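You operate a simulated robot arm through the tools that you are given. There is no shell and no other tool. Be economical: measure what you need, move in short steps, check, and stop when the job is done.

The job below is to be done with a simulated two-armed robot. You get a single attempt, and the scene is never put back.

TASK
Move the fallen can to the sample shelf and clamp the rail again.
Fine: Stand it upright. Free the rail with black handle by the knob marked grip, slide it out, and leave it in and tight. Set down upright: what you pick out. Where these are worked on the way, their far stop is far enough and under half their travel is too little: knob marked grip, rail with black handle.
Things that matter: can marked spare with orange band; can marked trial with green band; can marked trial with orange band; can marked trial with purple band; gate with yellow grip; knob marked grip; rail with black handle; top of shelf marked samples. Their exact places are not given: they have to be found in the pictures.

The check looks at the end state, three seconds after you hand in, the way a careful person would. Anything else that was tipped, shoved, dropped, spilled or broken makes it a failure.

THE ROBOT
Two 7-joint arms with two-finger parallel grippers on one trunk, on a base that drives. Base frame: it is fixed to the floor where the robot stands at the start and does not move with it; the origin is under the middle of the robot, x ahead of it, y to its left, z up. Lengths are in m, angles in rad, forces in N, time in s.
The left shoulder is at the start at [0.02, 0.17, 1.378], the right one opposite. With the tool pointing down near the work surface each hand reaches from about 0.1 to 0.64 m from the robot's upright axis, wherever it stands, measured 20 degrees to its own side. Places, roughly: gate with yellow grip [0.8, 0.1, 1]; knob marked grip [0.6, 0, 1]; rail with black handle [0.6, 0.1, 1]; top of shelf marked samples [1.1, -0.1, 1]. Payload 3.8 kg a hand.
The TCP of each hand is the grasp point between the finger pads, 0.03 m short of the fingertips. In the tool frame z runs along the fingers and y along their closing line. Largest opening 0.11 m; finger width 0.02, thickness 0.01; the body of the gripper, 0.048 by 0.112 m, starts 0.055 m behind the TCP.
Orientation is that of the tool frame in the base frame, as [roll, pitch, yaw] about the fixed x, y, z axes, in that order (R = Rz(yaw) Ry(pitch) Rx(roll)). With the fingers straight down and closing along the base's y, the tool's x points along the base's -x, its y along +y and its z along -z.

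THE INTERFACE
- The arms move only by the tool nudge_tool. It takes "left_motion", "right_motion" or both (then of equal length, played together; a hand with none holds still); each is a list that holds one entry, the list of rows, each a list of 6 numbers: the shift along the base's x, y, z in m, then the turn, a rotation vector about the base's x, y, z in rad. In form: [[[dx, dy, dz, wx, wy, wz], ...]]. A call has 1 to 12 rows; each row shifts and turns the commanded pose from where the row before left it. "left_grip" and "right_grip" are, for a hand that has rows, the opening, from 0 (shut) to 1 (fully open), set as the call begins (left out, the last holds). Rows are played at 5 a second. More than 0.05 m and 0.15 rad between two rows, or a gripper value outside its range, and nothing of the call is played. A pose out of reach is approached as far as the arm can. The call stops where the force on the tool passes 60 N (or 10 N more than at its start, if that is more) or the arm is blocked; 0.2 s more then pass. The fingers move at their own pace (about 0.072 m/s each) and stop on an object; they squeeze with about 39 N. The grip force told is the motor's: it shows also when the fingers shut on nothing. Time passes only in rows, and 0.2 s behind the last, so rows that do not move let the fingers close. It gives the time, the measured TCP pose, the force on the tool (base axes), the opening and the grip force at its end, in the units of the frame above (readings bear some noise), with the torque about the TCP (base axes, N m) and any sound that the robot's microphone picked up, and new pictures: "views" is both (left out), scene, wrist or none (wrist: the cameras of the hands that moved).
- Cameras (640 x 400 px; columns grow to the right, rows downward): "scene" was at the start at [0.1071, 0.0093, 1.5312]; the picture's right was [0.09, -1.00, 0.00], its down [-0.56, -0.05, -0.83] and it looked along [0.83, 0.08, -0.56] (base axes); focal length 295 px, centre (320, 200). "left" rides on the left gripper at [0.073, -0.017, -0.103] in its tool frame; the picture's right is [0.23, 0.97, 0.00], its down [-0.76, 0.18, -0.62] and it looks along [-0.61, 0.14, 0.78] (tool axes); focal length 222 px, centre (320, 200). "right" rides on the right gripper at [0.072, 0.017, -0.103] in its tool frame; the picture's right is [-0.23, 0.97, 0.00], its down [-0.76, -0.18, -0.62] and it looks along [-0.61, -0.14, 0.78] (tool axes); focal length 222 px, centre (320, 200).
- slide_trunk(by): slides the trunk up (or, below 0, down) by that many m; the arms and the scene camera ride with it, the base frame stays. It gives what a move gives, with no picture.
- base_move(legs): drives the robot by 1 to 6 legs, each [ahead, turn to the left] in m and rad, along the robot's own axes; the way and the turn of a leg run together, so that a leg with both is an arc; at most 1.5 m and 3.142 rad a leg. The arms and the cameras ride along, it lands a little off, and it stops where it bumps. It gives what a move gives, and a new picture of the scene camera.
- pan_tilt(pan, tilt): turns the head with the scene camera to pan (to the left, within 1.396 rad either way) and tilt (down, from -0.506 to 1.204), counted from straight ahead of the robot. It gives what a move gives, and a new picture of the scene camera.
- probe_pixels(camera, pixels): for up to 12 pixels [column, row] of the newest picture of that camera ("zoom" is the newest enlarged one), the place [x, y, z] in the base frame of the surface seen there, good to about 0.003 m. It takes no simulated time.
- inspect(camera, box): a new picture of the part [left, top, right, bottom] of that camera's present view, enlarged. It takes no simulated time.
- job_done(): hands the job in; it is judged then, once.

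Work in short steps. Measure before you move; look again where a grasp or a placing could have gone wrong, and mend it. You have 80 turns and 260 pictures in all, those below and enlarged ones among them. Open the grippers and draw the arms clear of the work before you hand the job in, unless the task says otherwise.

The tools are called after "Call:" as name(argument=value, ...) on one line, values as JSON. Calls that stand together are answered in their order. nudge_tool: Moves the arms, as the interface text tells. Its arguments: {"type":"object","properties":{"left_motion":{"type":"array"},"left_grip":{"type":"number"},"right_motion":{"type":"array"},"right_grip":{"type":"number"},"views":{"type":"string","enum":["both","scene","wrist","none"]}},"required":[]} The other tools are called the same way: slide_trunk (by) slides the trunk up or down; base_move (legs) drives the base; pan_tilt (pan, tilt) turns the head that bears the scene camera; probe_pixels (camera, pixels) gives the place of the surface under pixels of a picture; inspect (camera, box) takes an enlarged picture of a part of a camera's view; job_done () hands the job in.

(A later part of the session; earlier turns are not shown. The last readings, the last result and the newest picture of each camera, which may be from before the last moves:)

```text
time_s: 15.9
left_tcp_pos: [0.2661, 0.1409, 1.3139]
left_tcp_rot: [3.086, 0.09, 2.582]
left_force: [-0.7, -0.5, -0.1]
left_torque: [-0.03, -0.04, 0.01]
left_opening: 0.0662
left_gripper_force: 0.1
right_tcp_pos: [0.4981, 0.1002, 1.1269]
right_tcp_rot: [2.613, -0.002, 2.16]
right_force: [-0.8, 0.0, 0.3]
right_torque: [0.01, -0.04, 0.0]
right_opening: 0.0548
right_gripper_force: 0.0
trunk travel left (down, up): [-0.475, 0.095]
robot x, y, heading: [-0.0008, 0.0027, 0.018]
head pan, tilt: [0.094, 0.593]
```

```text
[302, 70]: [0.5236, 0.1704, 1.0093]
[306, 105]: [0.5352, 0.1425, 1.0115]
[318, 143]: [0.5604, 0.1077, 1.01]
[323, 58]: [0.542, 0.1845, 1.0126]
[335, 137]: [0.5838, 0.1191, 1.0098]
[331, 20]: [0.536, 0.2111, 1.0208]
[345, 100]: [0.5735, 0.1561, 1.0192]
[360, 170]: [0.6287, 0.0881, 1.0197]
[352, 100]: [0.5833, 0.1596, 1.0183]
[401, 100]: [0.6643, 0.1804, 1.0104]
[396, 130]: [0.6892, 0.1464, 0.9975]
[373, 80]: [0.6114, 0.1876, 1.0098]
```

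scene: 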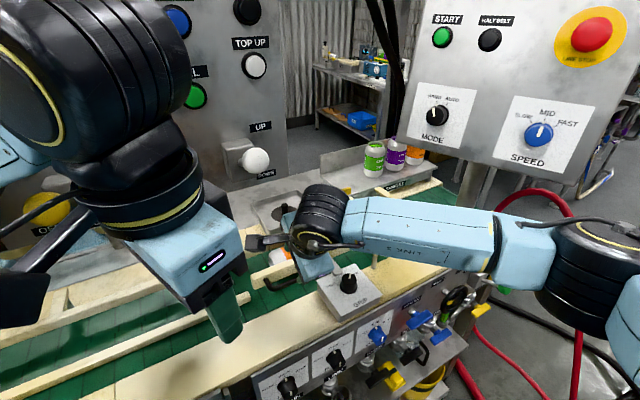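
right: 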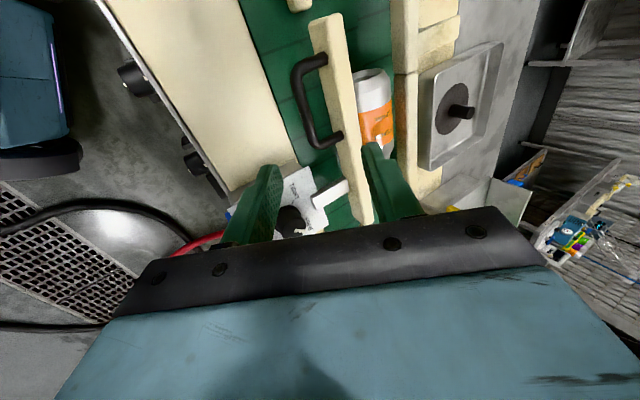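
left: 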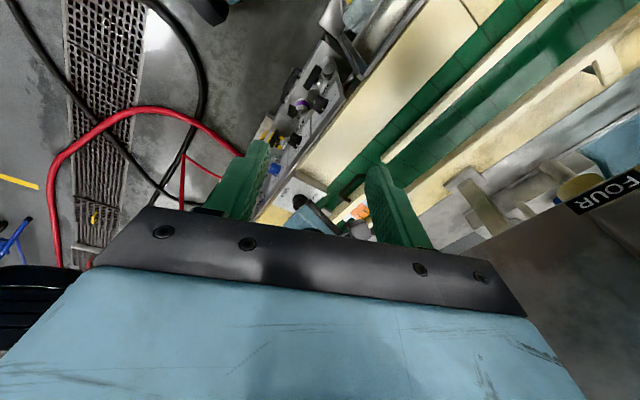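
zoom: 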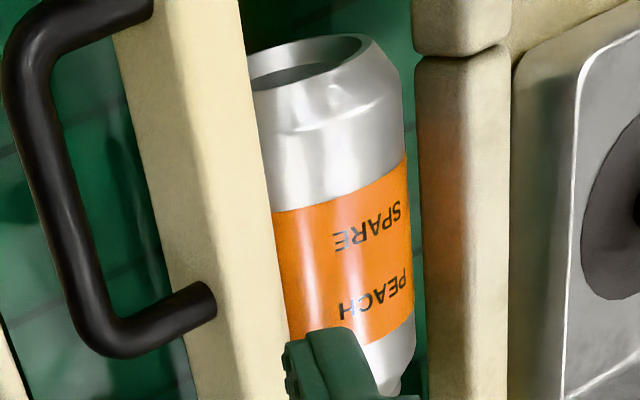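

The text is inverted toward the far end, so the can's top is the +u (right) end, and what I see is its dished bottom. Handle bar mid is about (0.541,0.138,1.005); I narrow the fingers to 0.026 m and slide in along the tool axis.

Call:
nudge_tool(right_motion=[[[-0.0156, -0.0016, 0, 0, 0, 0], [0, 0, 0, 0, 0, 0], [0.0125, 0.0084, -0.026, 0, 0, 0], [0.0125, 0.0084, -0.026, 0, 0, 0], [0.0125, 0.0084, -0.026, 0, 0, 0], [0, 0, 0, 0, 0, 0]]], right_grip=0.24, views="wrist")

Call:
inspect(camera="right", box=[200, 40, 440, 240])

```text
time_s: 17.3
left_tcp_pos: [0.2648, 0.1415, 1.315]
left_tcp_rot: [3.086, 0.088, 2.583]
left_force: [-0.2, 0.5, -0.2]
left_torque: [0.02, -0.02, 0.01]
left_opening: 0.0661
left_gripper_force: 0.0
right_tcp_pos: [0.5165, 0.123, 1.0478]
right_tcp_rot: [2.616, 0.001, 2.161]
right_force: [0.1, -0.2, -0.3]
right_torque: [0.02, -0.02, 0.0]
right_opening: 0.0267
right_gripper_force: 0.1
trunk travel left (down, up): [-0.475, 0.095]
robot x, y, heading: [-0.0034, 0.004, 0.017]
head pan, tilt: [0.094, 0.593]
```

right: 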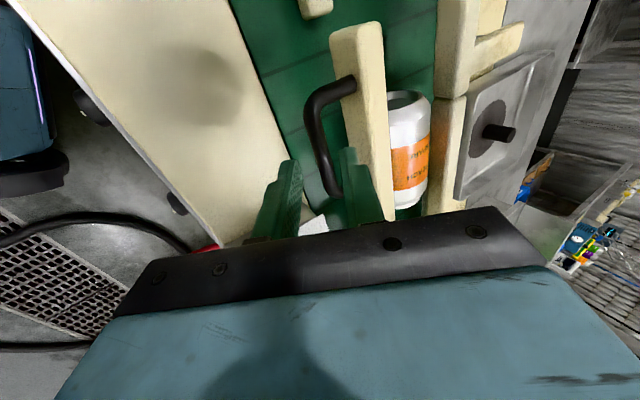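

```text
2.00 times, centred on (320, 140) of right
```

zoom: 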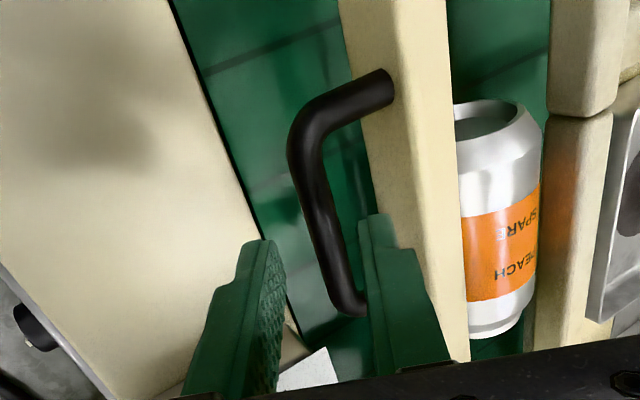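

The bar sits between the fingers' planes; I go the last 3.4 cm with a 4 mm correction and then close.

Call:
nudge_tool(right_motion=[[[0.004, 0.001, 0, 0, 0, 0], [0.0072, 0.0048, -0.015, 0, 0, 0], [0.0072, 0.0048, -0.015, 0, 0, 0], [0, 0, 0, 0, 0, 0]]], right_grip=0.24, views="wrist")

Call:
inspect(camera="right", box=[200, 40, 440, 240])

```text
time_s: 18.3
left_tcp_pos: [0.2673, 0.1411, 1.3138]
left_tcp_rot: [3.086, 0.089, 2.585]
left_force: [0.2, -0.2, 0.1]
left_torque: [0.0, -0.04, 0.0]
left_opening: 0.0662
left_gripper_force: 0.1
right_tcp_pos: [0.5357, 0.1352, 1.0188]
right_tcp_rot: [2.617, -0.001, 2.16]
right_force: [-0.4, -0.4, -0.2]
right_torque: [-0.03, -0.03, -0.01]
right_opening: 0.0264
right_gripper_force: 0.0
trunk travel left (down, up): [-0.475, 0.095]
robot x, y, heading: [-0.001, 0.0043, 0.011]
head pan, tilt: [0.094, 0.593]
```

right: 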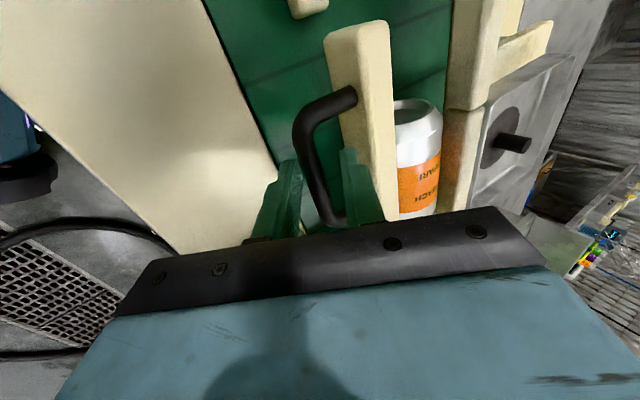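

```text
2.00 times, centred on (320, 140) of right
```

zoom: 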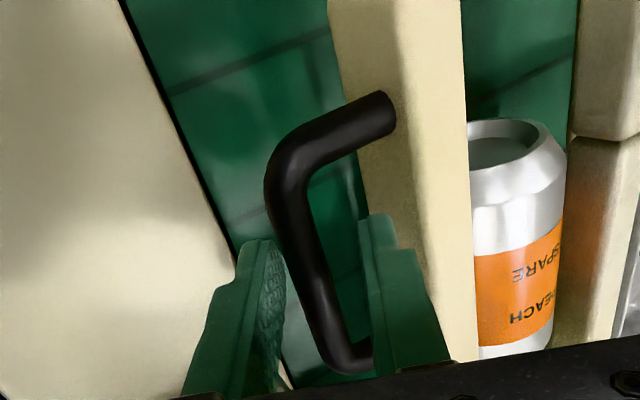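

The bar passes between the fingers. I close on it.

Call:
nudge_tool(right_motion=[[[0, 0, 0, 0, 0, 0], [0, 0, 0, 0, 0, 0], [0, 0, 0, 0, 0, 0]]], right_grip=0, views="none")

```text
time_s: 19.1
left_tcp_pos: [0.2668, 0.1404, 1.3142]
left_tcp_rot: [3.086, 0.091, 2.583]
left_force: [-0.2, 0.2, 0.5]
left_torque: [-0.01, -0.03, 0.01]
left_opening: 0.066
left_gripper_force: 0.0
right_tcp_pos: [0.5335, 0.1339, 1.0166]
right_tcp_rot: [2.62, 0.001, 2.163]
right_force: [-10.4, -4.7, -12.7]
right_torque: [-0.67, -0.28, 0.72]
right_opening: 0.0123
right_gripper_force: 44.5
trunk travel left (down, up): [-0.475, 0.095]
robot x, y, heading: [-0.0022, 0.004, 0.017]
head pan, tilt: [0.094, 0.593]
```

Gripped on the 12 mm bar. I pull it out along -n in 1 cm rows.

Call:
nudge_tool(right_motion=[[[-0.0083, -0.0056, 0, 0, 0, 0], [-0.0083, -0.0056, 0, 0, 0, 0], [-0.0083, -0.0056, 0, 0, 0, 0], [-0.0083, -0.0056, 0, 0, 0, 0], [-0.0083, -0.0056, 0, 0, 0, 0]]], right_grip=0, views="both")

```text
time_s: 20.3
left_tcp_pos: [0.2687, 0.1421, 1.3139]
left_tcp_rot: [3.087, 0.087, 2.584]
left_force: [-0.7, 1.4, -0.2]
left_torque: [0.03, 0.02, -0.03]
left_opening: 0.0657
left_gripper_force: 0.0
right_tcp_pos: [0.4978, 0.1076, 1.0181]
right_tcp_rot: [2.616, 0.001, 2.16]
right_force: [9.6, 2.3, -19.4]
right_torque: [0.02, 0.13, 1.1]
right_opening: 0.0122
right_gripper_force: 45.5
trunk travel left (down, up): [-0.475, 0.095]
robot x, y, heading: [-0.0047, 0.0043, 0.019]
head pan, tilt: [0.094, 0.593]
```

scene: 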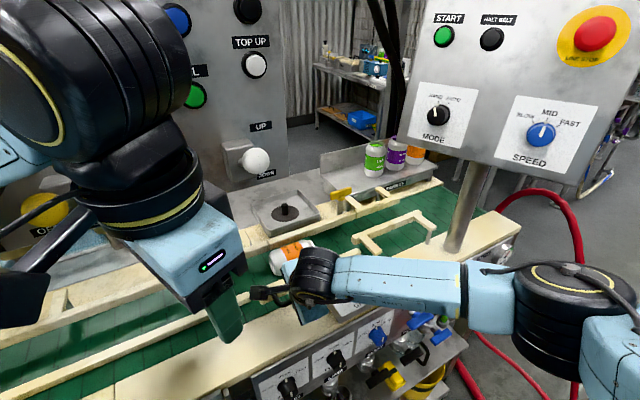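
right: 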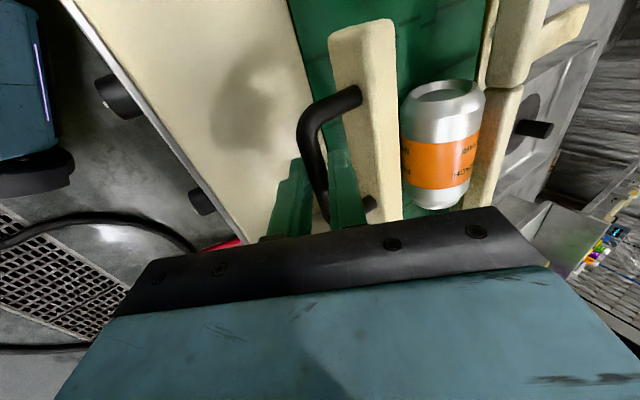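

The rail came 4.4 cm. I pull on gently to find the stop.

Call:
nudge_tool(right_motion=[[[-0.0083, -0.0056, 0, 0, 0, 0], [-0.0083, -0.0056, 0, 0, 0, 0], [0, 0, 0, 0, 0, 0]]], right_grip=0, views="wrist")

Call:
inspect(camera="right", box=[280, 40, 520, 240])

```text
time_s: 20.9
left_tcp_pos: [0.2707, 0.1438, 1.315]
left_tcp_rot: [3.088, 0.087, 2.585]
left_force: [0.1, -0.5, -0.7]
left_torque: [0.02, -0.03, 0.0]
left_opening: 0.0659
left_gripper_force: 0.1
right_tcp_pos: [0.489, 0.1045, 1.0292]
right_tcp_rot: [2.583, 0.002, 2.164]
right_force: [24.9, 18.0, -17.0]
right_torque: [-0.1, -0.61, 0.8]
right_opening: 0.0122
right_gripper_force: 45.3
trunk travel left (down, up): [-0.475, 0.095]
robot x, y, heading: [0.0014, 0.0013, 0.019]
head pan, tilt: [0.094, 0.593]
stopped in row 3 (right hand): the force on the tool passed its limit at 65 N (the readings are from after the stop); the commanded pose is now the measured one
```

right: 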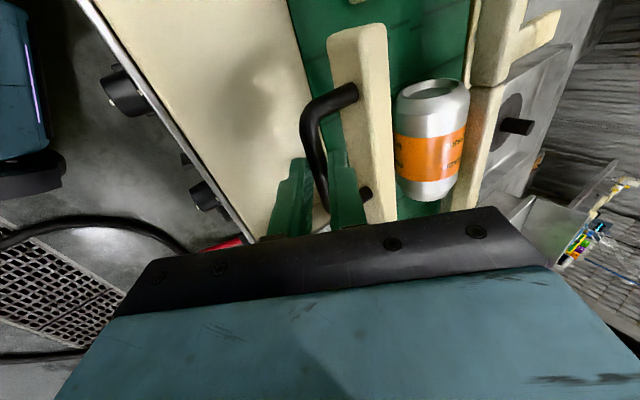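

```text
2.00 times, centred on (400, 140) of right
```

zoom: 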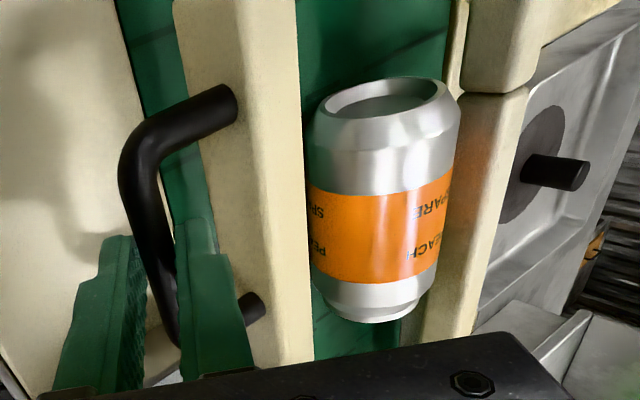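

The rail met its stop after about 5 cm. I let go of the bar (small opening) and draw back along the tool axis.

Call:
nudge_tool(right_motion=[[[0, 0, 0, 0, 0, 0], [0, 0, 0, 0, 0, 0], [-0.0104, -0.007, 0.0217, 0, 0, 0], [-0.0104, -0.007, 0.0217, 0, 0, 0], [-0.0166, -0.0112, 0.0346, 0, 0, 0], [-0.0166, -0.0112, 0.0346, 0, 0, 0], [0, 0, 0, 0, 0, 0]]], right_grip=0.22, views="both")

Call:
inspect(camera="right", box=[280, 40, 520, 240])

```text
time_s: 22.5
left_tcp_pos: [0.2674, 0.1433, 1.3144]
left_tcp_rot: [3.086, 0.091, 2.583]
left_force: [1.0, -0.4, -0.3]
left_torque: [-0.01, 0.01, 0.0]
left_opening: 0.0658
left_gripper_force: 0.0
right_tcp_pos: [0.4293, 0.07, 1.1424]
right_tcp_rot: [2.586, 0.001, 2.163]
right_force: [1.0, -0.9, 0.5]
right_torque: [-0.01, -0.05, 0.03]
right_opening: 0.024
right_gripper_force: 0.0
trunk travel left (down, up): [-0.475, 0.095]
robot x, y, heading: [0.0005, 0.0045, 0.017]
head pan, tilt: [0.094, 0.593]
```

scene: 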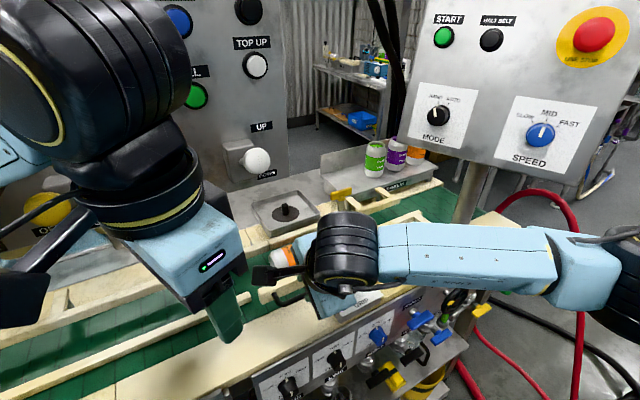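
right: 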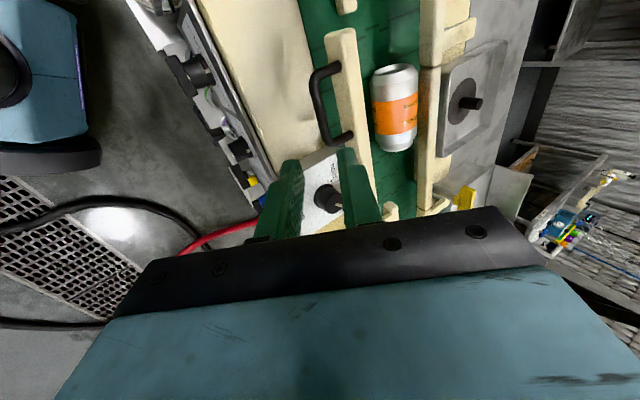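

```text
2.00 times, centred on (400, 140) of right
```

zoom: 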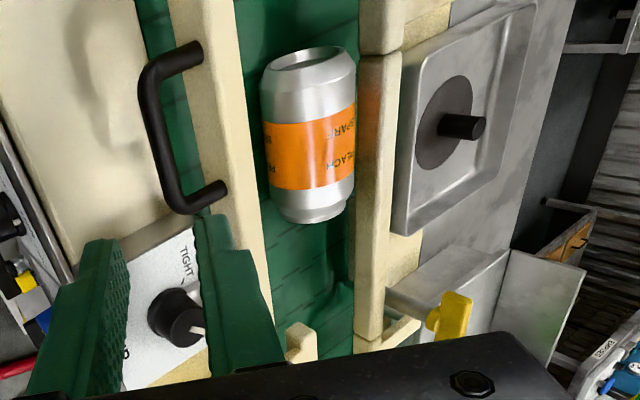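

The +u end shows a neck with a lip (310,215): that's the top. I probe the can, both rails and the belt around it.

Call:
probe_pixels(camera="zoom", pixels=[[310, 60], [310, 90], [310, 115], [312, 150], [315, 185], [315, 205], [312, 219], [265, 150], [350, 150], [358, 150], [362, 100], [232, 130]])

Call:
probe_pixels(camera="zoom", pixels=[[260, 230], [254, 250], [220, 60], [365, 280], [356, 290], [297, 340], [455, 310], [410, 320], [270, 80], [375, 200], [345, 255], [300, 260]])

```text
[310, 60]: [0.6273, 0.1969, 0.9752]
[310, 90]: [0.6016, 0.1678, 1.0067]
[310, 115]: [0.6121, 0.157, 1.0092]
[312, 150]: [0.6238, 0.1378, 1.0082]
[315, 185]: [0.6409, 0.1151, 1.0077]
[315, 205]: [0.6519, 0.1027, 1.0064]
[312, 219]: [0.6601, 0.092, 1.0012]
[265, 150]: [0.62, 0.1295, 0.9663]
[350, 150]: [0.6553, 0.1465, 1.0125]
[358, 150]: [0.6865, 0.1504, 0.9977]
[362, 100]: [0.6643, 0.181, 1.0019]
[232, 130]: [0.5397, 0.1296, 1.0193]
```

```text
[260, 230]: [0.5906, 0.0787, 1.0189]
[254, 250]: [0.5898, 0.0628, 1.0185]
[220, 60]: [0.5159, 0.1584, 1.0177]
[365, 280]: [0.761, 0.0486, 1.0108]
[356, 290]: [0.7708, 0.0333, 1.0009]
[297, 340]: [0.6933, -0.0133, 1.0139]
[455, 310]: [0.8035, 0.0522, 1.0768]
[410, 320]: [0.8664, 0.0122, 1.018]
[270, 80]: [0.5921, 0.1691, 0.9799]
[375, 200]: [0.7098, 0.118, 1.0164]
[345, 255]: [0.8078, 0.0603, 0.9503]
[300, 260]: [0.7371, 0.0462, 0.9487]
```

Can: centre u≈0.238, n≈0.615, axis z 0.983; far rail face n≈0.653 (5 mm gap), so the far finger will roll it a little nearer. This and the shelf are at the edge of reach, so I look down to see how much room the base has ahead.

Call:
pan_tilt(pan=-0.3, tilt=1.15)

```text
time_s: 23.5
left_tcp_pos: [0.2666, 0.141, 1.3145]
left_tcp_rot: [3.086, 0.09, 2.583]
left_force: [0.2, 0.5, -0.2]
left_torque: [0.02, 0.01, -0.01]
left_opening: 0.0661
left_gripper_force: 0.0
right_tcp_pos: [0.4299, 0.0678, 1.1419]
right_tcp_rot: [2.587, -0.001, 2.161]
right_force: [0.6, -0.2, -0.3]
right_torque: [0.03, 0.01, 0.0]
right_opening: 0.0244
right_gripper_force: 0.1
trunk travel left (down, up): [-0.475, 0.095]
robot x, y, heading: [-0.0024, 0.0011, 0.014]
head pan, tilt: [-0.3, 1.15]
```

scene: 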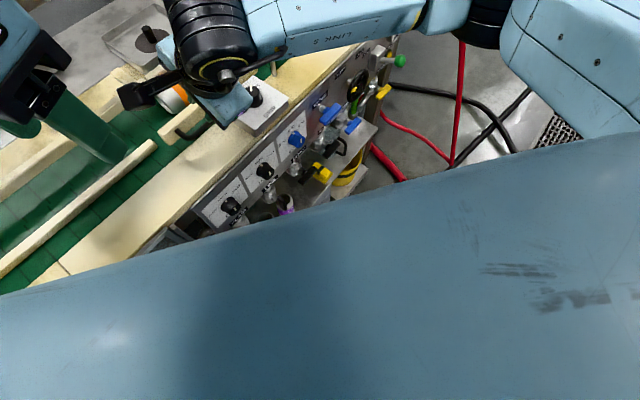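

A big blue surface fills the bottom (probably my own body). I probe its edge and the bench front with its valves.

Call:
probe_pixels(camera="scene", pixels=[[320, 220], [100, 290], [500, 170], [320, 300], [230, 207], [297, 140], [320, 175], [325, 115], [355, 125], [382, 92], [400, 62], [150, 240]])

```text
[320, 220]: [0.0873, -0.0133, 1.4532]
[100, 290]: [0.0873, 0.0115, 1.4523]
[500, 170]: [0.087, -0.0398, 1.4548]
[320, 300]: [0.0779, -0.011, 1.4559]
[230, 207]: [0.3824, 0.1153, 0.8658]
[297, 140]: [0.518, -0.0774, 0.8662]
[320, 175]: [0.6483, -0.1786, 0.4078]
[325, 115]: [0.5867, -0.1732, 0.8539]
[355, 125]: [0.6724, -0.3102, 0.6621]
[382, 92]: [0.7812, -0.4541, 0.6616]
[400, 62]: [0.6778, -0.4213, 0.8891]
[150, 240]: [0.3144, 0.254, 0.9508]
```

The bench valves stick out to n≈0.33, so I avoid driving and try the reach first. The right hand uprights, swings right, then goes above the can leaning about 20° to the +u side.

Call:
nudge_tool(right_motion=[[[0.01, -0.0176, 0.002, -0.062, 0.092, 0], [0.01, -0.0176, 0.002, -0.062, 0.092, 0], [0.01, -0.0176, 0.002, -0.062, 0.092, 0], [0.01, -0.0176, 0.002, -0.062, 0.092, 0], [0.01, -0.0176, 0.002, -0.062, 0.092, 0], [0.037, 0.021, -0.003, 0.0579, 0.039, 0], [0.037, 0.021, -0.003, 0.0579, 0.039, 0], [0.037, 0.021, -0.003, 0.0579, 0.039, 0], [0.037, 0.021, -0.003, 0.0579, 0.039, 0], [0.037, 0.021, -0.003, 0.0579, 0.039, 0], [0, 0, 0, 0, 0, 0]]], right_grip=0.764, views="wrist")

Call:
pan_tilt(pan=0.0, tilt=0.593)

Call:
inspect(camera="right", box=[160, 20, 480, 220])

```text
time_s: 25.9
left_tcp_pos: [0.2671, 0.142, 1.3152]
left_tcp_rot: [3.085, 0.091, 2.584]
left_force: [-0.5, -0.1, 0.1]
left_torque: [0.01, -0.02, 0.02]
left_opening: 0.0657
left_gripper_force: 0.0
right_tcp_pos: [0.5653, 0.0385, 1.1485]
right_tcp_rot: [-3.141, -0.348, 2.162]
right_force: [0.4, -0.3, -0.7]
right_torque: [-0.01, -0.01, 0.0]
right_opening: 0.0839
right_gripper_force: 0.0
right hand out of reach, approached as far as the arm can: row 8, 9, 10
trunk travel left (down, up): [-0.475, 0.095]
robot x, y, heading: [-0.0048, 0.0027, 0.022]
head pan, tilt: [-0.3, 1.15]
```

right: 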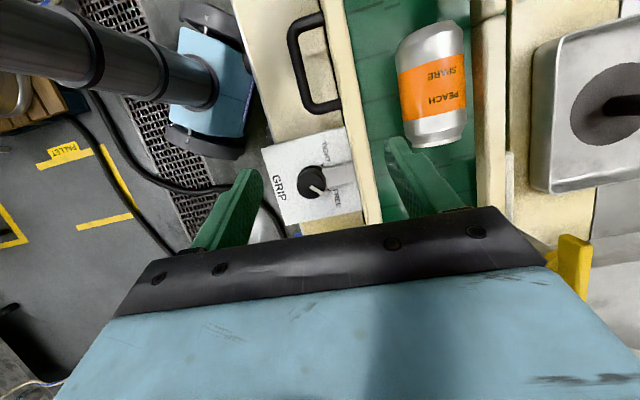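

```text
time_s: 26.9
left_tcp_pos: [0.2672, 0.1423, 1.3162]
left_tcp_rot: [3.085, 0.088, 2.583]
left_force: [-0.2, -0.2, 1.1]
left_torque: [0.01, 0.0, -0.03]
left_opening: 0.0659
left_gripper_force: 0.1
right_tcp_pos: [0.5664, 0.0391, 1.1485]
right_tcp_rot: [-3.14, -0.349, 2.162]
right_force: [-0.8, 0.1, -0.4]
right_torque: [0.0, 0.0, -0.01]
right_opening: 0.0838
right_gripper_force: 0.1
trunk travel left (down, up): [-0.475, 0.095]
robot x, y, heading: [-0.0006, 0.0081, 0.023]
head pan, tilt: [0.0, 0.593]
```

scene: 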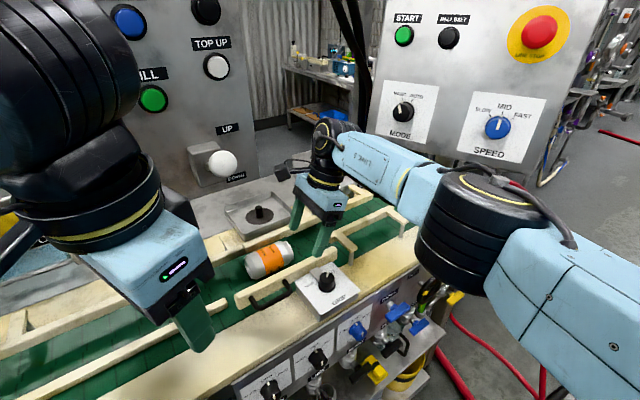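

```text
2.00 times, centred on (320, 120) of right
```

zoom: 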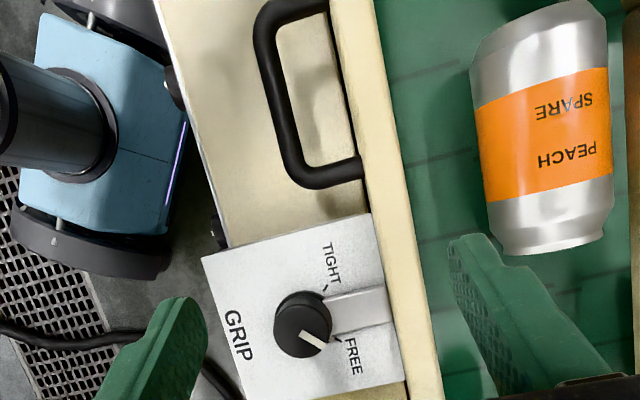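

The pose is out of reach by about 0.1 m. Turning the base left brings the right shoulder much nearer (and takes the left arm away from the console), so first I tuck both hands in, uprighting the right one.

Call:
nudge_tool(left_motion=[[[-0.01, 0, 0, 0, 0, 0], [-0.01, 0, 0, 0, 0, 0], [-0.01, 0, 0, 0, 0, 0], [-0.01, 0, 0, 0, 0, 0], [-0.01, 0, 0, 0, 0, 0], [-0.01, 0, 0, 0, 0, 0], [-0.01, 0, 0, 0, 0, 0], [0, 0, 0, 0, 0, 0], [0, 0, 0, 0, 0, 0], [0, 0, 0, 0, 0, 0]]], right_motion=[[[-0.03, -0.015, 0.03, -0.0579, -0.039, 0], [-0.035, -0.022, 0.015, -0.0579, -0.039, 0], [-0.035, -0.022, 0.01, -0.0579, -0.039, 0], [-0.035, -0.022, 0.01, -0.0579, -0.039, 0], [-0.035, -0.022, 0.01, -0.0579, -0.039, 0], [-0.035, -0.022, 0.01, 0, 0, 0], [-0.035, -0.022, 0.01, 0, 0, 0], [-0.035, -0.022, 0.01, 0, 0, 0], [-0.035, -0.022, 0, 0, 0, 0], [0, 0, 0, 0, 0, 0]]], views="scene")

```text
time_s: 29.1
left_tcp_pos: [0.2166, 0.1267, 1.3165]
left_tcp_rot: [3.105, 0.045, 2.576]
left_force: [-0.3, -0.8, -0.3]
left_torque: [-0.03, 0.04, 0.03]
left_opening: 0.066
left_gripper_force: 0.0
left hand out of reach, approached as far as the arm can: row 5, 6, 7
right_tcp_pos: [0.258, -0.159, 1.2503]
right_tcp_rot: [-3.137, -0.007, 2.16]
right_force: [-0.6, -0.3, -0.2]
right_torque: [-0.02, 0.0, -0.01]
right_opening: 0.0839
right_gripper_force: 0.1
trunk travel left (down, up): [-0.475, 0.095]
robot x, y, heading: [0.001, 0.0054, 0.018]
head pan, tilt: [0.0, 0.593]
```

scene: 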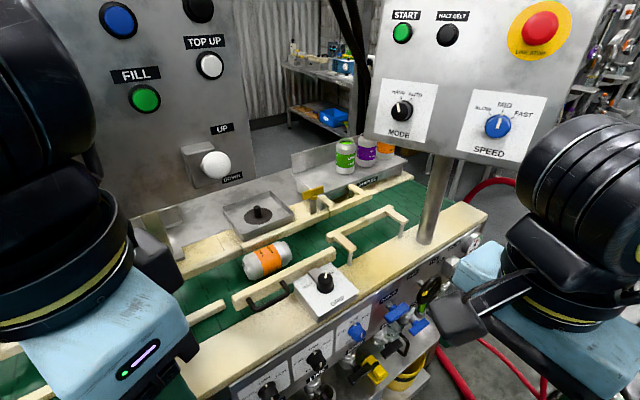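

Both hands are tucked. I drive 4 cm ahead and turn left half a radian first, then check.

Call:
base_move(legs=[[0.04, 0], [0, 0.5]])

```text
time_s: 30.1
left_tcp_pos: [0.24, 0.1241, 1.3239]
left_tcp_rot: [3.09, 0.063, 2.572]
left_force: [0.4, 0.9, 0.1]
left_torque: [0.04, -0.02, -0.01]
left_opening: 0.066
left_gripper_force: 0.0
right_tcp_pos: [0.2815, -0.1616, 1.2542]
right_tcp_rot: [3.135, -0.003, 2.162]
right_force: [-0.4, -0.4, -0.4]
right_torque: [-0.02, 0.02, -0.01]
right_opening: 0.084
right_gripper_force: 0.1
trunk travel left (down, up): [-0.475, 0.095]
robot x, y, heading: [0.0329, 0.001, 0.024]
head pan, tilt: [0.0, 0.593]
stopped in leg 1: the robot was blocked; the commanded pose is now the measured one
```

scene: 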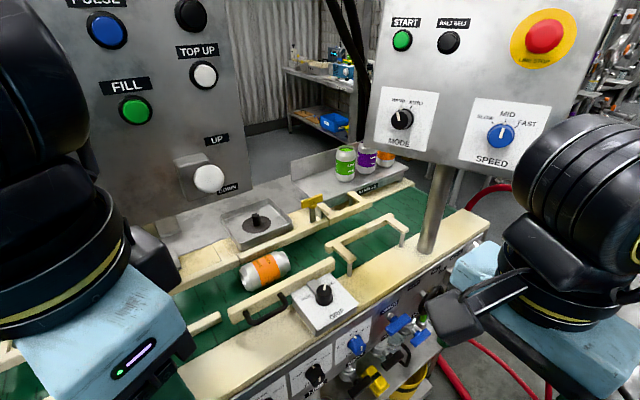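

Blocked after 3 cm. I back off 1.5 cm and turn left 0.5 rad.

Call:
base_move(legs=[[-0.015, 0], [0, 0.5]])

```text
time_s: 31.4
left_tcp_pos: [0.2243, 0.1404, 1.3126]
left_tcp_rot: [3.122, 0.014, 2.614]
left_force: [0.0, -0.3, -1.2]
left_torque: [-0.01, -0.08, 0.0]
left_opening: 0.066
left_gripper_force: 0.1
right_tcp_pos: [0.2932, -0.1344, 1.2519]
right_tcp_rot: [-3.133, -0.001, 2.237]
right_force: [-0.8, 1.0, 0.0]
right_torque: [-0.01, -0.02, -0.03]
right_opening: 0.084
right_gripper_force: 0.0
trunk travel left (down, up): [-0.475, 0.095]
robot x, y, heading: [0.0201, 0.0041, 0.085]
head pan, tilt: [0.0, 0.593]
stopped in leg 2: the robot was blocked; the commanded pose is now the measured one
```

scene: 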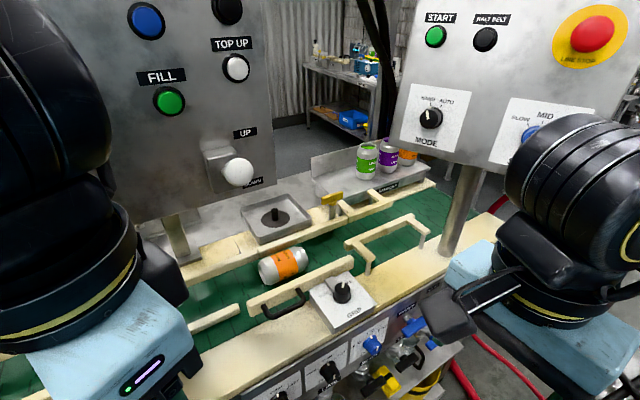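

Turning is blocked after 0.06 rad, so something on the left is in contact. I look to the left.

Call:
pan_tilt(pan=1.0, tilt=0.5)

Call:
pan_tilt(pan=1.3, tilt=1.1)

```text
time_s: 32.7
left_tcp_pos: [0.2284, 0.1392, 1.3135]
left_tcp_rot: [3.124, 0.016, 2.623]
left_force: [-0.6, -0.2, 0.0]
left_torque: [0.02, -0.02, 0.02]
left_opening: 0.0661
left_gripper_force: 0.0
right_tcp_pos: [0.2935, -0.1356, 1.2503]
right_tcp_rot: [-3.133, -0.005, 2.236]
right_force: [0.7, -0.1, -0.5]
right_torque: [-0.04, 0.01, -0.01]
right_opening: 0.084
right_gripper_force: 0.0
trunk travel left (down, up): [-0.475, 0.095]
robot x, y, heading: [0.0246, 0.0022, 0.088]
head pan, tilt: [1.0, 0.499]
```

scene: 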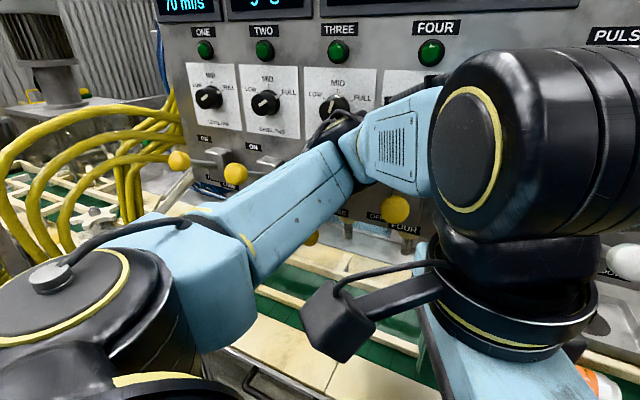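

```text
time_s: 33.7
left_tcp_pos: [0.2265, 0.1399, 1.3128]
left_tcp_rot: [3.12, 0.016, 2.622]
left_force: [0.3, -0.1, 0.4]
left_torque: [0.02, 0.0, 0.01]
left_opening: 0.066
left_gripper_force: 0.1
right_tcp_pos: [0.2939, -0.1355, 1.25]
right_tcp_rot: [-3.133, -0.004, 2.238]
right_force: [0.1, 0.5, -1.2]
right_torque: [0.01, 0.0, 0.03]
right_opening: 0.084
right_gripper_force: 0.0
trunk travel left (down, up): [-0.475, 0.095]
robot x, y, heading: [0.0251, 0.0061, 0.084]
head pan, tilt: [1.3, 1.1]
```

scene: 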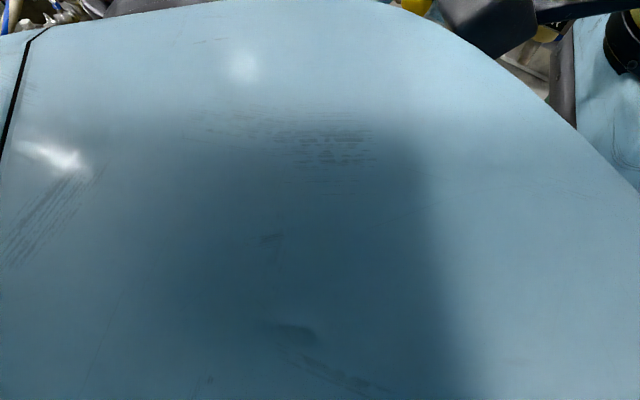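

The left elbow juts out to the dial THREE area of the console; that's what blocks. I look again and probe elbow, dials and levers.

Call:
pan_tilt(pan=1.0, tilt=0.5)

Call:
probe_pixels(camera="scene", pixels=[[335, 122], [350, 140], [335, 105], [265, 103], [208, 97], [395, 208], [236, 174], [178, 161], [190, 240], [300, 190], [400, 150], [345, 60]])

Call:
inspect(camera="scene", box=[160, 50, 480, 250])

```text
time_s: 34.7
left_tcp_pos: [0.2278, 0.1414, 1.3118]
left_tcp_rot: [3.122, 0.016, 2.622]
left_force: [0.2, 0.6, -0.6]
left_torque: [0.0, 0.0, 0.0]
left_opening: 0.0659
left_gripper_force: 0.1
right_tcp_pos: [0.2943, -0.1365, 1.2508]
right_tcp_rot: [-3.133, -0.004, 2.236]
right_force: [0.2, -0.4, 0.1]
right_torque: [-0.02, 0.01, 0.01]
right_opening: 0.0839
right_gripper_force: 0.0
trunk travel left (down, up): [-0.475, 0.095]
robot x, y, heading: [0.0225, 0.0002, 0.085]
head pan, tilt: [1.0, 0.499]
```

scene: 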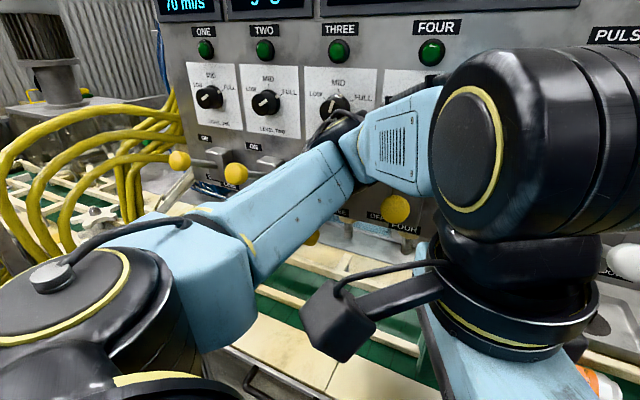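

```text
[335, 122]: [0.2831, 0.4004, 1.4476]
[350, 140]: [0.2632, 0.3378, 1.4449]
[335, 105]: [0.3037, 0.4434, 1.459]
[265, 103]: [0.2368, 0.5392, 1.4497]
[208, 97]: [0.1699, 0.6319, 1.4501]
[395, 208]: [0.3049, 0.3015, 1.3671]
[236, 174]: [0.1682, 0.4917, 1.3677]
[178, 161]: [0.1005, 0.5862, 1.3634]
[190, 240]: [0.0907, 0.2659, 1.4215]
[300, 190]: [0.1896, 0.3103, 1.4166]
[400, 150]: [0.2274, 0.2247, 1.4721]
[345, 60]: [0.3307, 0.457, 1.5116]
```

```text
2.00 times, centred on (320, 150) of scene
```

zoom: 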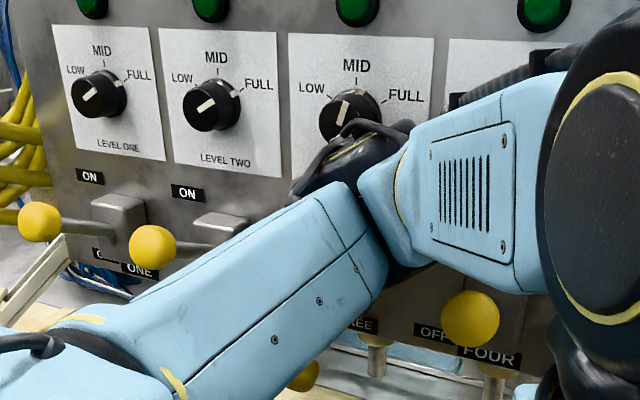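

The elbow sits right at dial THREE between the levers. I turn back 0.05 rad to relieve it, then back straight away from the console by 0.2 m.

Call:
base_move(legs=[[0, -0.05], [-0.2, 0]])

Call:
inspect(camera="scene", box=[160, 50, 480, 250])

```text
time_s: 36.7
left_tcp_pos: [0.0327, 0.1245, 1.3154]
left_tcp_rot: [3.115, 0.03, 2.575]
left_force: [0.1, -0.7, 0.6]
left_torque: [0.01, -0.04, 0.0]
left_opening: 0.0659
left_gripper_force: 0.1
right_tcp_pos: [0.0846, -0.1545, 1.2527]
right_tcp_rot: [-3.139, 0.0, 2.189]
right_force: [-0.3, 0.0, 0.7]
right_torque: [-0.02, 0.02, 0.02]
right_opening: 0.084
right_gripper_force: 0.0
trunk travel left (down, up): [-0.475, 0.095]
robot x, y, heading: [-0.1694, -0.0079, 0.036]
head pan, tilt: [1.0, 0.499]
```

scene: 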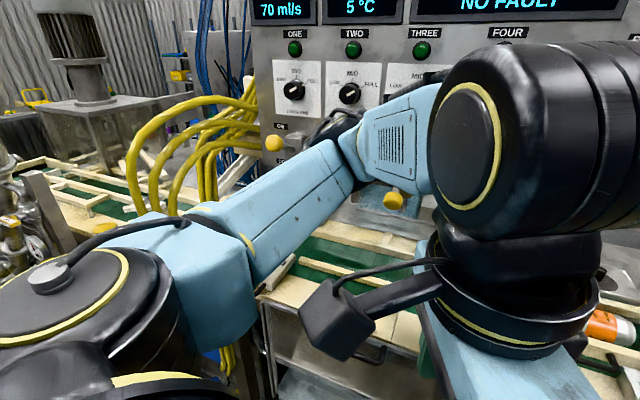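

```text
2.00 times, centred on (320, 150) of scene
```

zoom: 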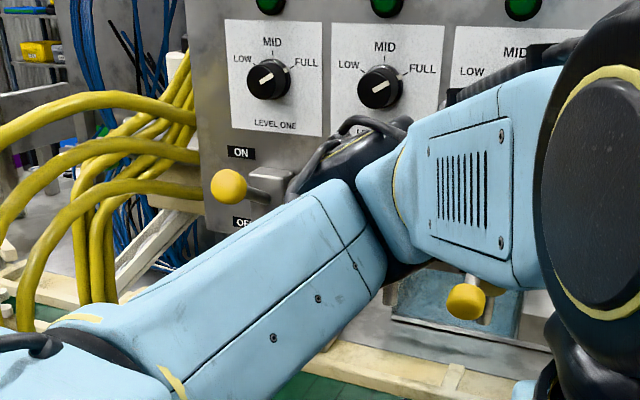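

All clear here ("NO FAULT", levers as before). My plan: turn left out here, back along the bench, then come in at a heading of about 62° so that the right shoulder leads. First I look at the floor on the right.

Call:
pan_tilt(pan=-1.3, tilt=0.6)

Call:
probe_pixels(camera="scene", pixels=[[60, 200], [320, 60], [560, 100], [320, 20], [100, 100], [620, 30], [200, 30], [450, 20], [20, 300], [60, 60], [540, 30], [250, 130]])

```text
time_s: 38.8
left_tcp_pos: [0.0339, 0.1246, 1.3146]
left_tcp_rot: [3.116, 0.03, 2.577]
left_force: [0.1, 0.6, -0.1]
left_torque: [-0.01, -0.01, 0.01]
left_opening: 0.0658
left_gripper_force: 0.0
right_tcp_pos: [0.0859, -0.1551, 1.2538]
right_tcp_rot: [-3.138, 0.0, 2.189]
right_force: [0.4, 0.4, 0.1]
right_torque: [0.0, 0.0, 0.01]
right_opening: 0.0838
right_gripper_force: 0.0
trunk travel left (down, up): [-0.475, 0.095]
robot x, y, heading: [-0.1672, -0.0048, 0.042]
head pan, tilt: [-1.3, 0.6]
```

scene: 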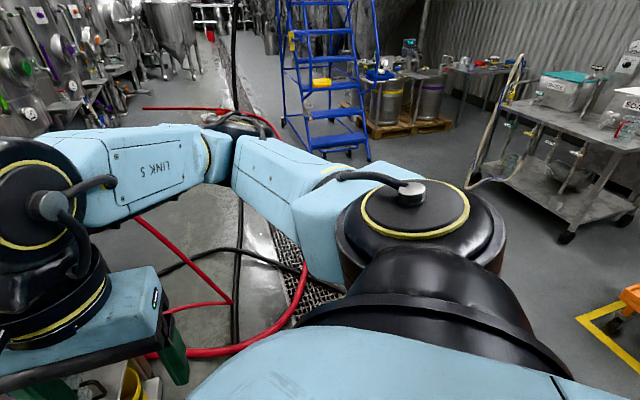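

```text
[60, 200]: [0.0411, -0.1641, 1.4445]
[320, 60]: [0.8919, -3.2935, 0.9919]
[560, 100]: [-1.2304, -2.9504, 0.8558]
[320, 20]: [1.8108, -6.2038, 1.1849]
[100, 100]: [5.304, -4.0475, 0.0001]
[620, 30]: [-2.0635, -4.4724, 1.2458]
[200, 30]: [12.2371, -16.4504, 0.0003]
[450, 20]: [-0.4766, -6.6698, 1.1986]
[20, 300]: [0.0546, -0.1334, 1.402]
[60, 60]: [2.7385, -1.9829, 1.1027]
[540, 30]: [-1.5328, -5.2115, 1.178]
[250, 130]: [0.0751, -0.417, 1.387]
```

The right side is free for over 2 m. I back up 0.12 m more, turn right 0.84 rad and drive 0.4 m along the bench at a distance.

Call:
base_move(legs=[[-0.12, 0], [0, -0.84], [0.4, 0]])

```text
time_s: 44.3
left_tcp_pos: [0.2195, -0.3622, 1.3144]
left_tcp_rot: [3.116, 0.03, 1.735]
left_force: [0.1, 0.5, 0.9]
left_torque: [0.01, 0.01, 0.02]
left_opening: 0.0661
left_gripper_force: 0.0
right_tcp_pos: [0.0462, -0.588, 1.2525]
right_tcp_rot: [-3.138, 0.001, 1.349]
right_force: [0.5, 0.1, 0.2]
right_torque: [0.01, 0.03, 0.0]
right_opening: 0.0839
right_gripper_force: 0.0
trunk travel left (down, up): [-0.475, 0.095]
robot x, y, heading: [-0.0087, -0.293, -0.803]
head pan, tilt: [-1.3, 0.6]
```

scene: 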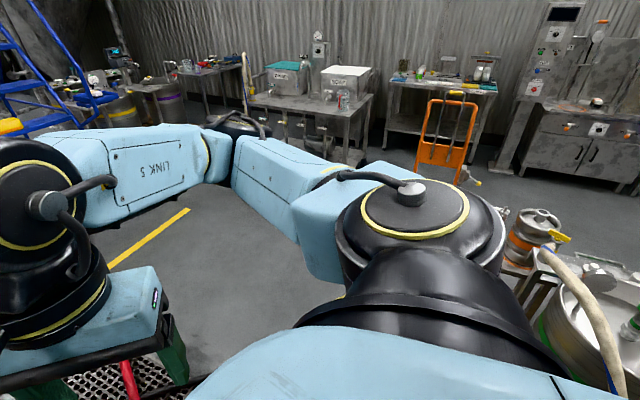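

Arrived as planned. Now I turn left 1.88 rad to the final heading and look ahead.

Call:
base_move(legs=[[0, 0.95], [0, 0.93]])

Call:
pan_tilt(pan=-0.5, tilt=0.6)

```text
time_s: 49.6
left_tcp_pos: [-0.0241, -0.0554, 1.3147]
left_tcp_rot: [3.116, 0.03, -2.66]
left_force: [0.7, 0.0, -0.4]
left_torque: [0.0, 0.01, 0.04]
left_opening: 0.0661
left_gripper_force: 0.0
right_tcp_pos: [0.2443, -0.1504, 1.2523]
right_tcp_rot: [-3.138, 0.0, -3.047]
right_force: [-0.2, -0.4, -0.7]
right_torque: [-0.03, 0.01, -0.01]
right_opening: 0.0839
right_gripper_force: 0.0
trunk travel left (down, up): [-0.475, 0.095]
robot x, y, heading: [-0.0172, -0.2945, 1.082]
head pan, tilt: [-1.3, 0.6]
```

scene: 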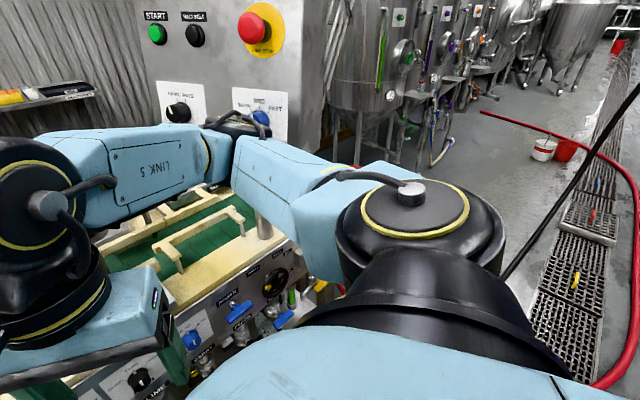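

```text
time_s: 50.7
left_tcp_pos: [-0.0237, -0.0573, 1.3152]
left_tcp_rot: [3.115, 0.029, -2.662]
left_force: [-1.0, 0.5, -0.1]
left_torque: [-0.01, 0.01, -0.01]
left_opening: 0.0663
left_gripper_force: 0.1
right_tcp_pos: [0.2441, -0.1485, 1.2524]
right_tcp_rot: [-3.137, 0.0, -3.047]
right_force: [0.0, 0.0, -0.1]
right_torque: [0.01, -0.02, -0.01]
right_opening: 0.084
right_gripper_force: 0.1
trunk travel left (down, up): [-0.475, 0.095]
robot x, y, heading: [-0.0139, -0.2992, 1.085]
head pan, tilt: [-0.499, 0.6]
```

scene: 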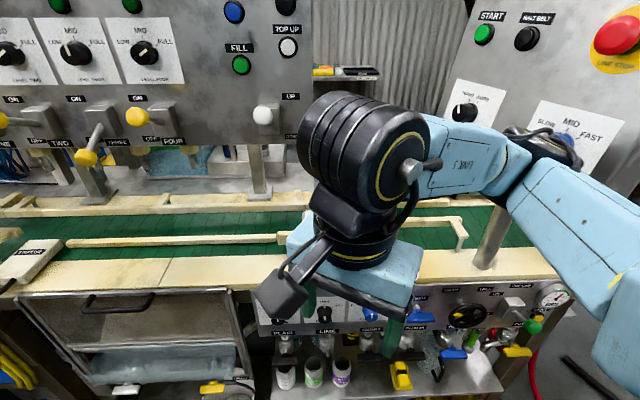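

Lever THREE (85,157) hangs lower than TWO and FOUR. I enlarge the console to judge whether my elbow pushed it down.

Call:
inspect(camera="scene", box=[0, 0, 320, 200])

Call:
probe_pixels(camera="scene", pixels=[[85, 157], [137, 117], [4, 120], [97, 120], [152, 115], [97, 132], [263, 113], [75, 97], [142, 52], [85, 165], [160, 118], [45, 115]])

```text
2.00 times, centred on (160, 100) of scene
```

zoom: 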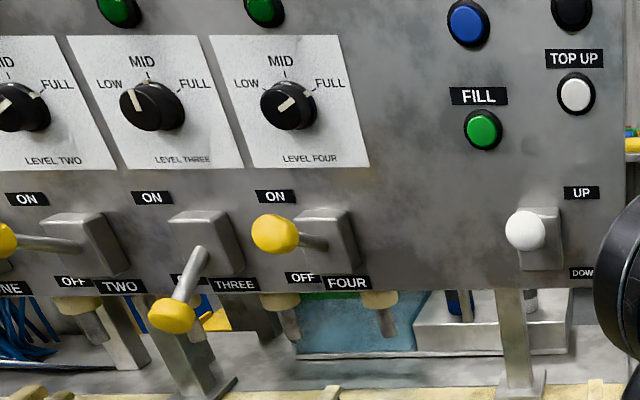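

```text
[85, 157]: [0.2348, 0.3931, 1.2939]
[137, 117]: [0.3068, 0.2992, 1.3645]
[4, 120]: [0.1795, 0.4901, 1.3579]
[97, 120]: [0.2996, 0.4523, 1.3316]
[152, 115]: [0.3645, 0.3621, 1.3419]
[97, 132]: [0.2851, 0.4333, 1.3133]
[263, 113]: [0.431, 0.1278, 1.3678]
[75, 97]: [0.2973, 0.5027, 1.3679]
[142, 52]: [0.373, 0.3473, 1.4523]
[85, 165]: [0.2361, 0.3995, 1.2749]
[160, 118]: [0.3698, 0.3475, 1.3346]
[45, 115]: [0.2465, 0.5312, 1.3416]
```

Lever THREE is down (z 1.294 against 1.366 for its neighbours): my elbow pushed it and I must put it back. I look closely at the dials too.

Call:
inspect(camera="scene", box=[0, 10, 180, 180])

Call:
pan_tilt(pan=0.1, tilt=0.35)

Call:
inspect(camera="scene", box=[160, 60, 480, 260])

```text
2.35 times, centred on (90, 95) of scene
```

zoom: 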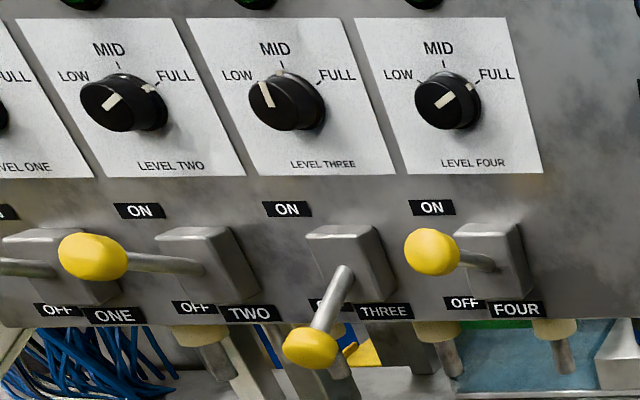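

```text
time_s: 51.7
left_tcp_pos: [-0.0244, -0.056, 1.3137]
left_tcp_rot: [3.114, 0.03, -2.66]
left_force: [-0.3, 0.8, 0.7]
left_torque: [0.02, 0.03, 0.01]
left_opening: 0.0662
left_gripper_force: 0.1
right_tcp_pos: [0.2439, -0.1495, 1.2533]
right_tcp_rot: [-3.138, 0.0, -3.048]
right_force: [0.0, 0.4, -0.6]
right_torque: [-0.01, 0.0, -0.01]
right_opening: 0.0841
right_gripper_force: 0.2
trunk travel left (down, up): [-0.475, 0.095]
robot x, y, heading: [-0.0129, -0.297, 1.086]
head pan, tilt: [0.099, 0.351]
```

scene: 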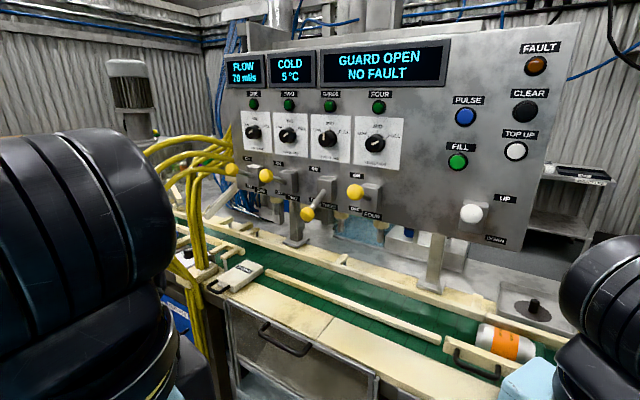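

```text
2.00 times, centred on (320, 160) of scene
```

zoom: 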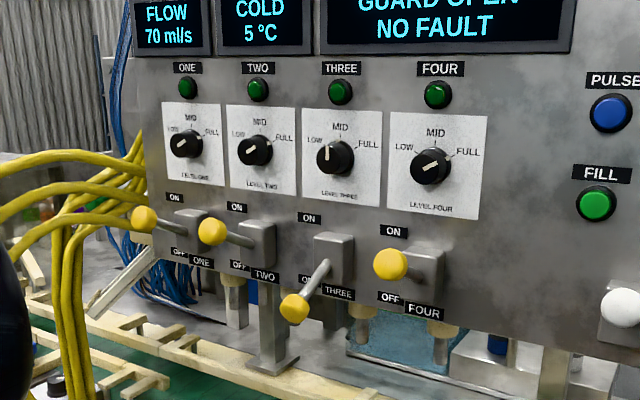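

Dials ONE, TWO and FOUR point at FULL while THREE's mark sits at MID; in the earlier picture at the bump it was still leaning to FULL's side, so the elbow turned it and threw lever THREE. I will put both back, with the left hand held horizontally. First I drive 0.1 m nearer.

Call:
base_move(legs=[[0.1, 0]])

Call:
inspect(camera="scene", box=[220, 60, 460, 260])

```text
time_s: 52.9
left_tcp_pos: [0.0245, 0.0351, 1.3148]
left_tcp_rot: [3.116, 0.03, -2.659]
left_force: [0.9, 0.8, -0.4]
left_torque: [-0.02, 0.0, -0.02]
left_opening: 0.0659
left_gripper_force: 0.1
right_tcp_pos: [0.2913, -0.0592, 1.2539]
right_tcp_rot: [-3.139, -0.002, -3.047]
right_force: [-0.4, -0.1, -0.5]
right_torque: [-0.01, 0.01, 0.0]
right_opening: 0.0841
right_gripper_force: 0.1
trunk travel left (down, up): [-0.475, 0.095]
robot x, y, heading: [0.0336, -0.2069, 1.085]
head pan, tilt: [0.099, 0.351]
```

scene: 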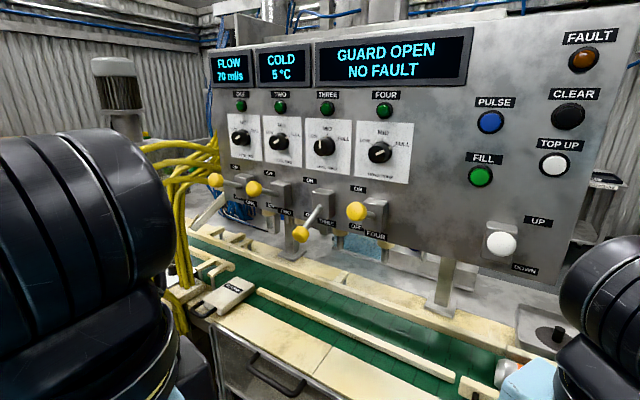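

```text
2.00 times, centred on (340, 160) of scene
```

zoom: 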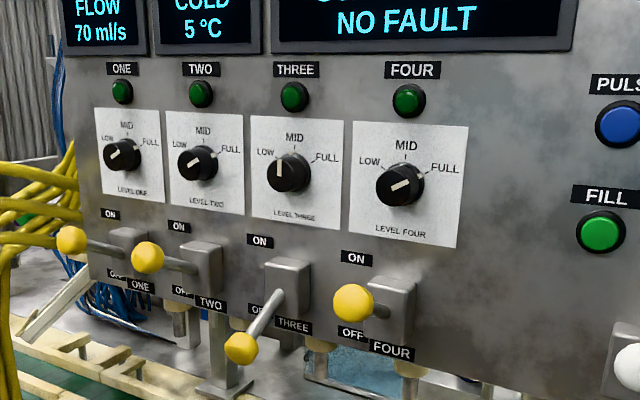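

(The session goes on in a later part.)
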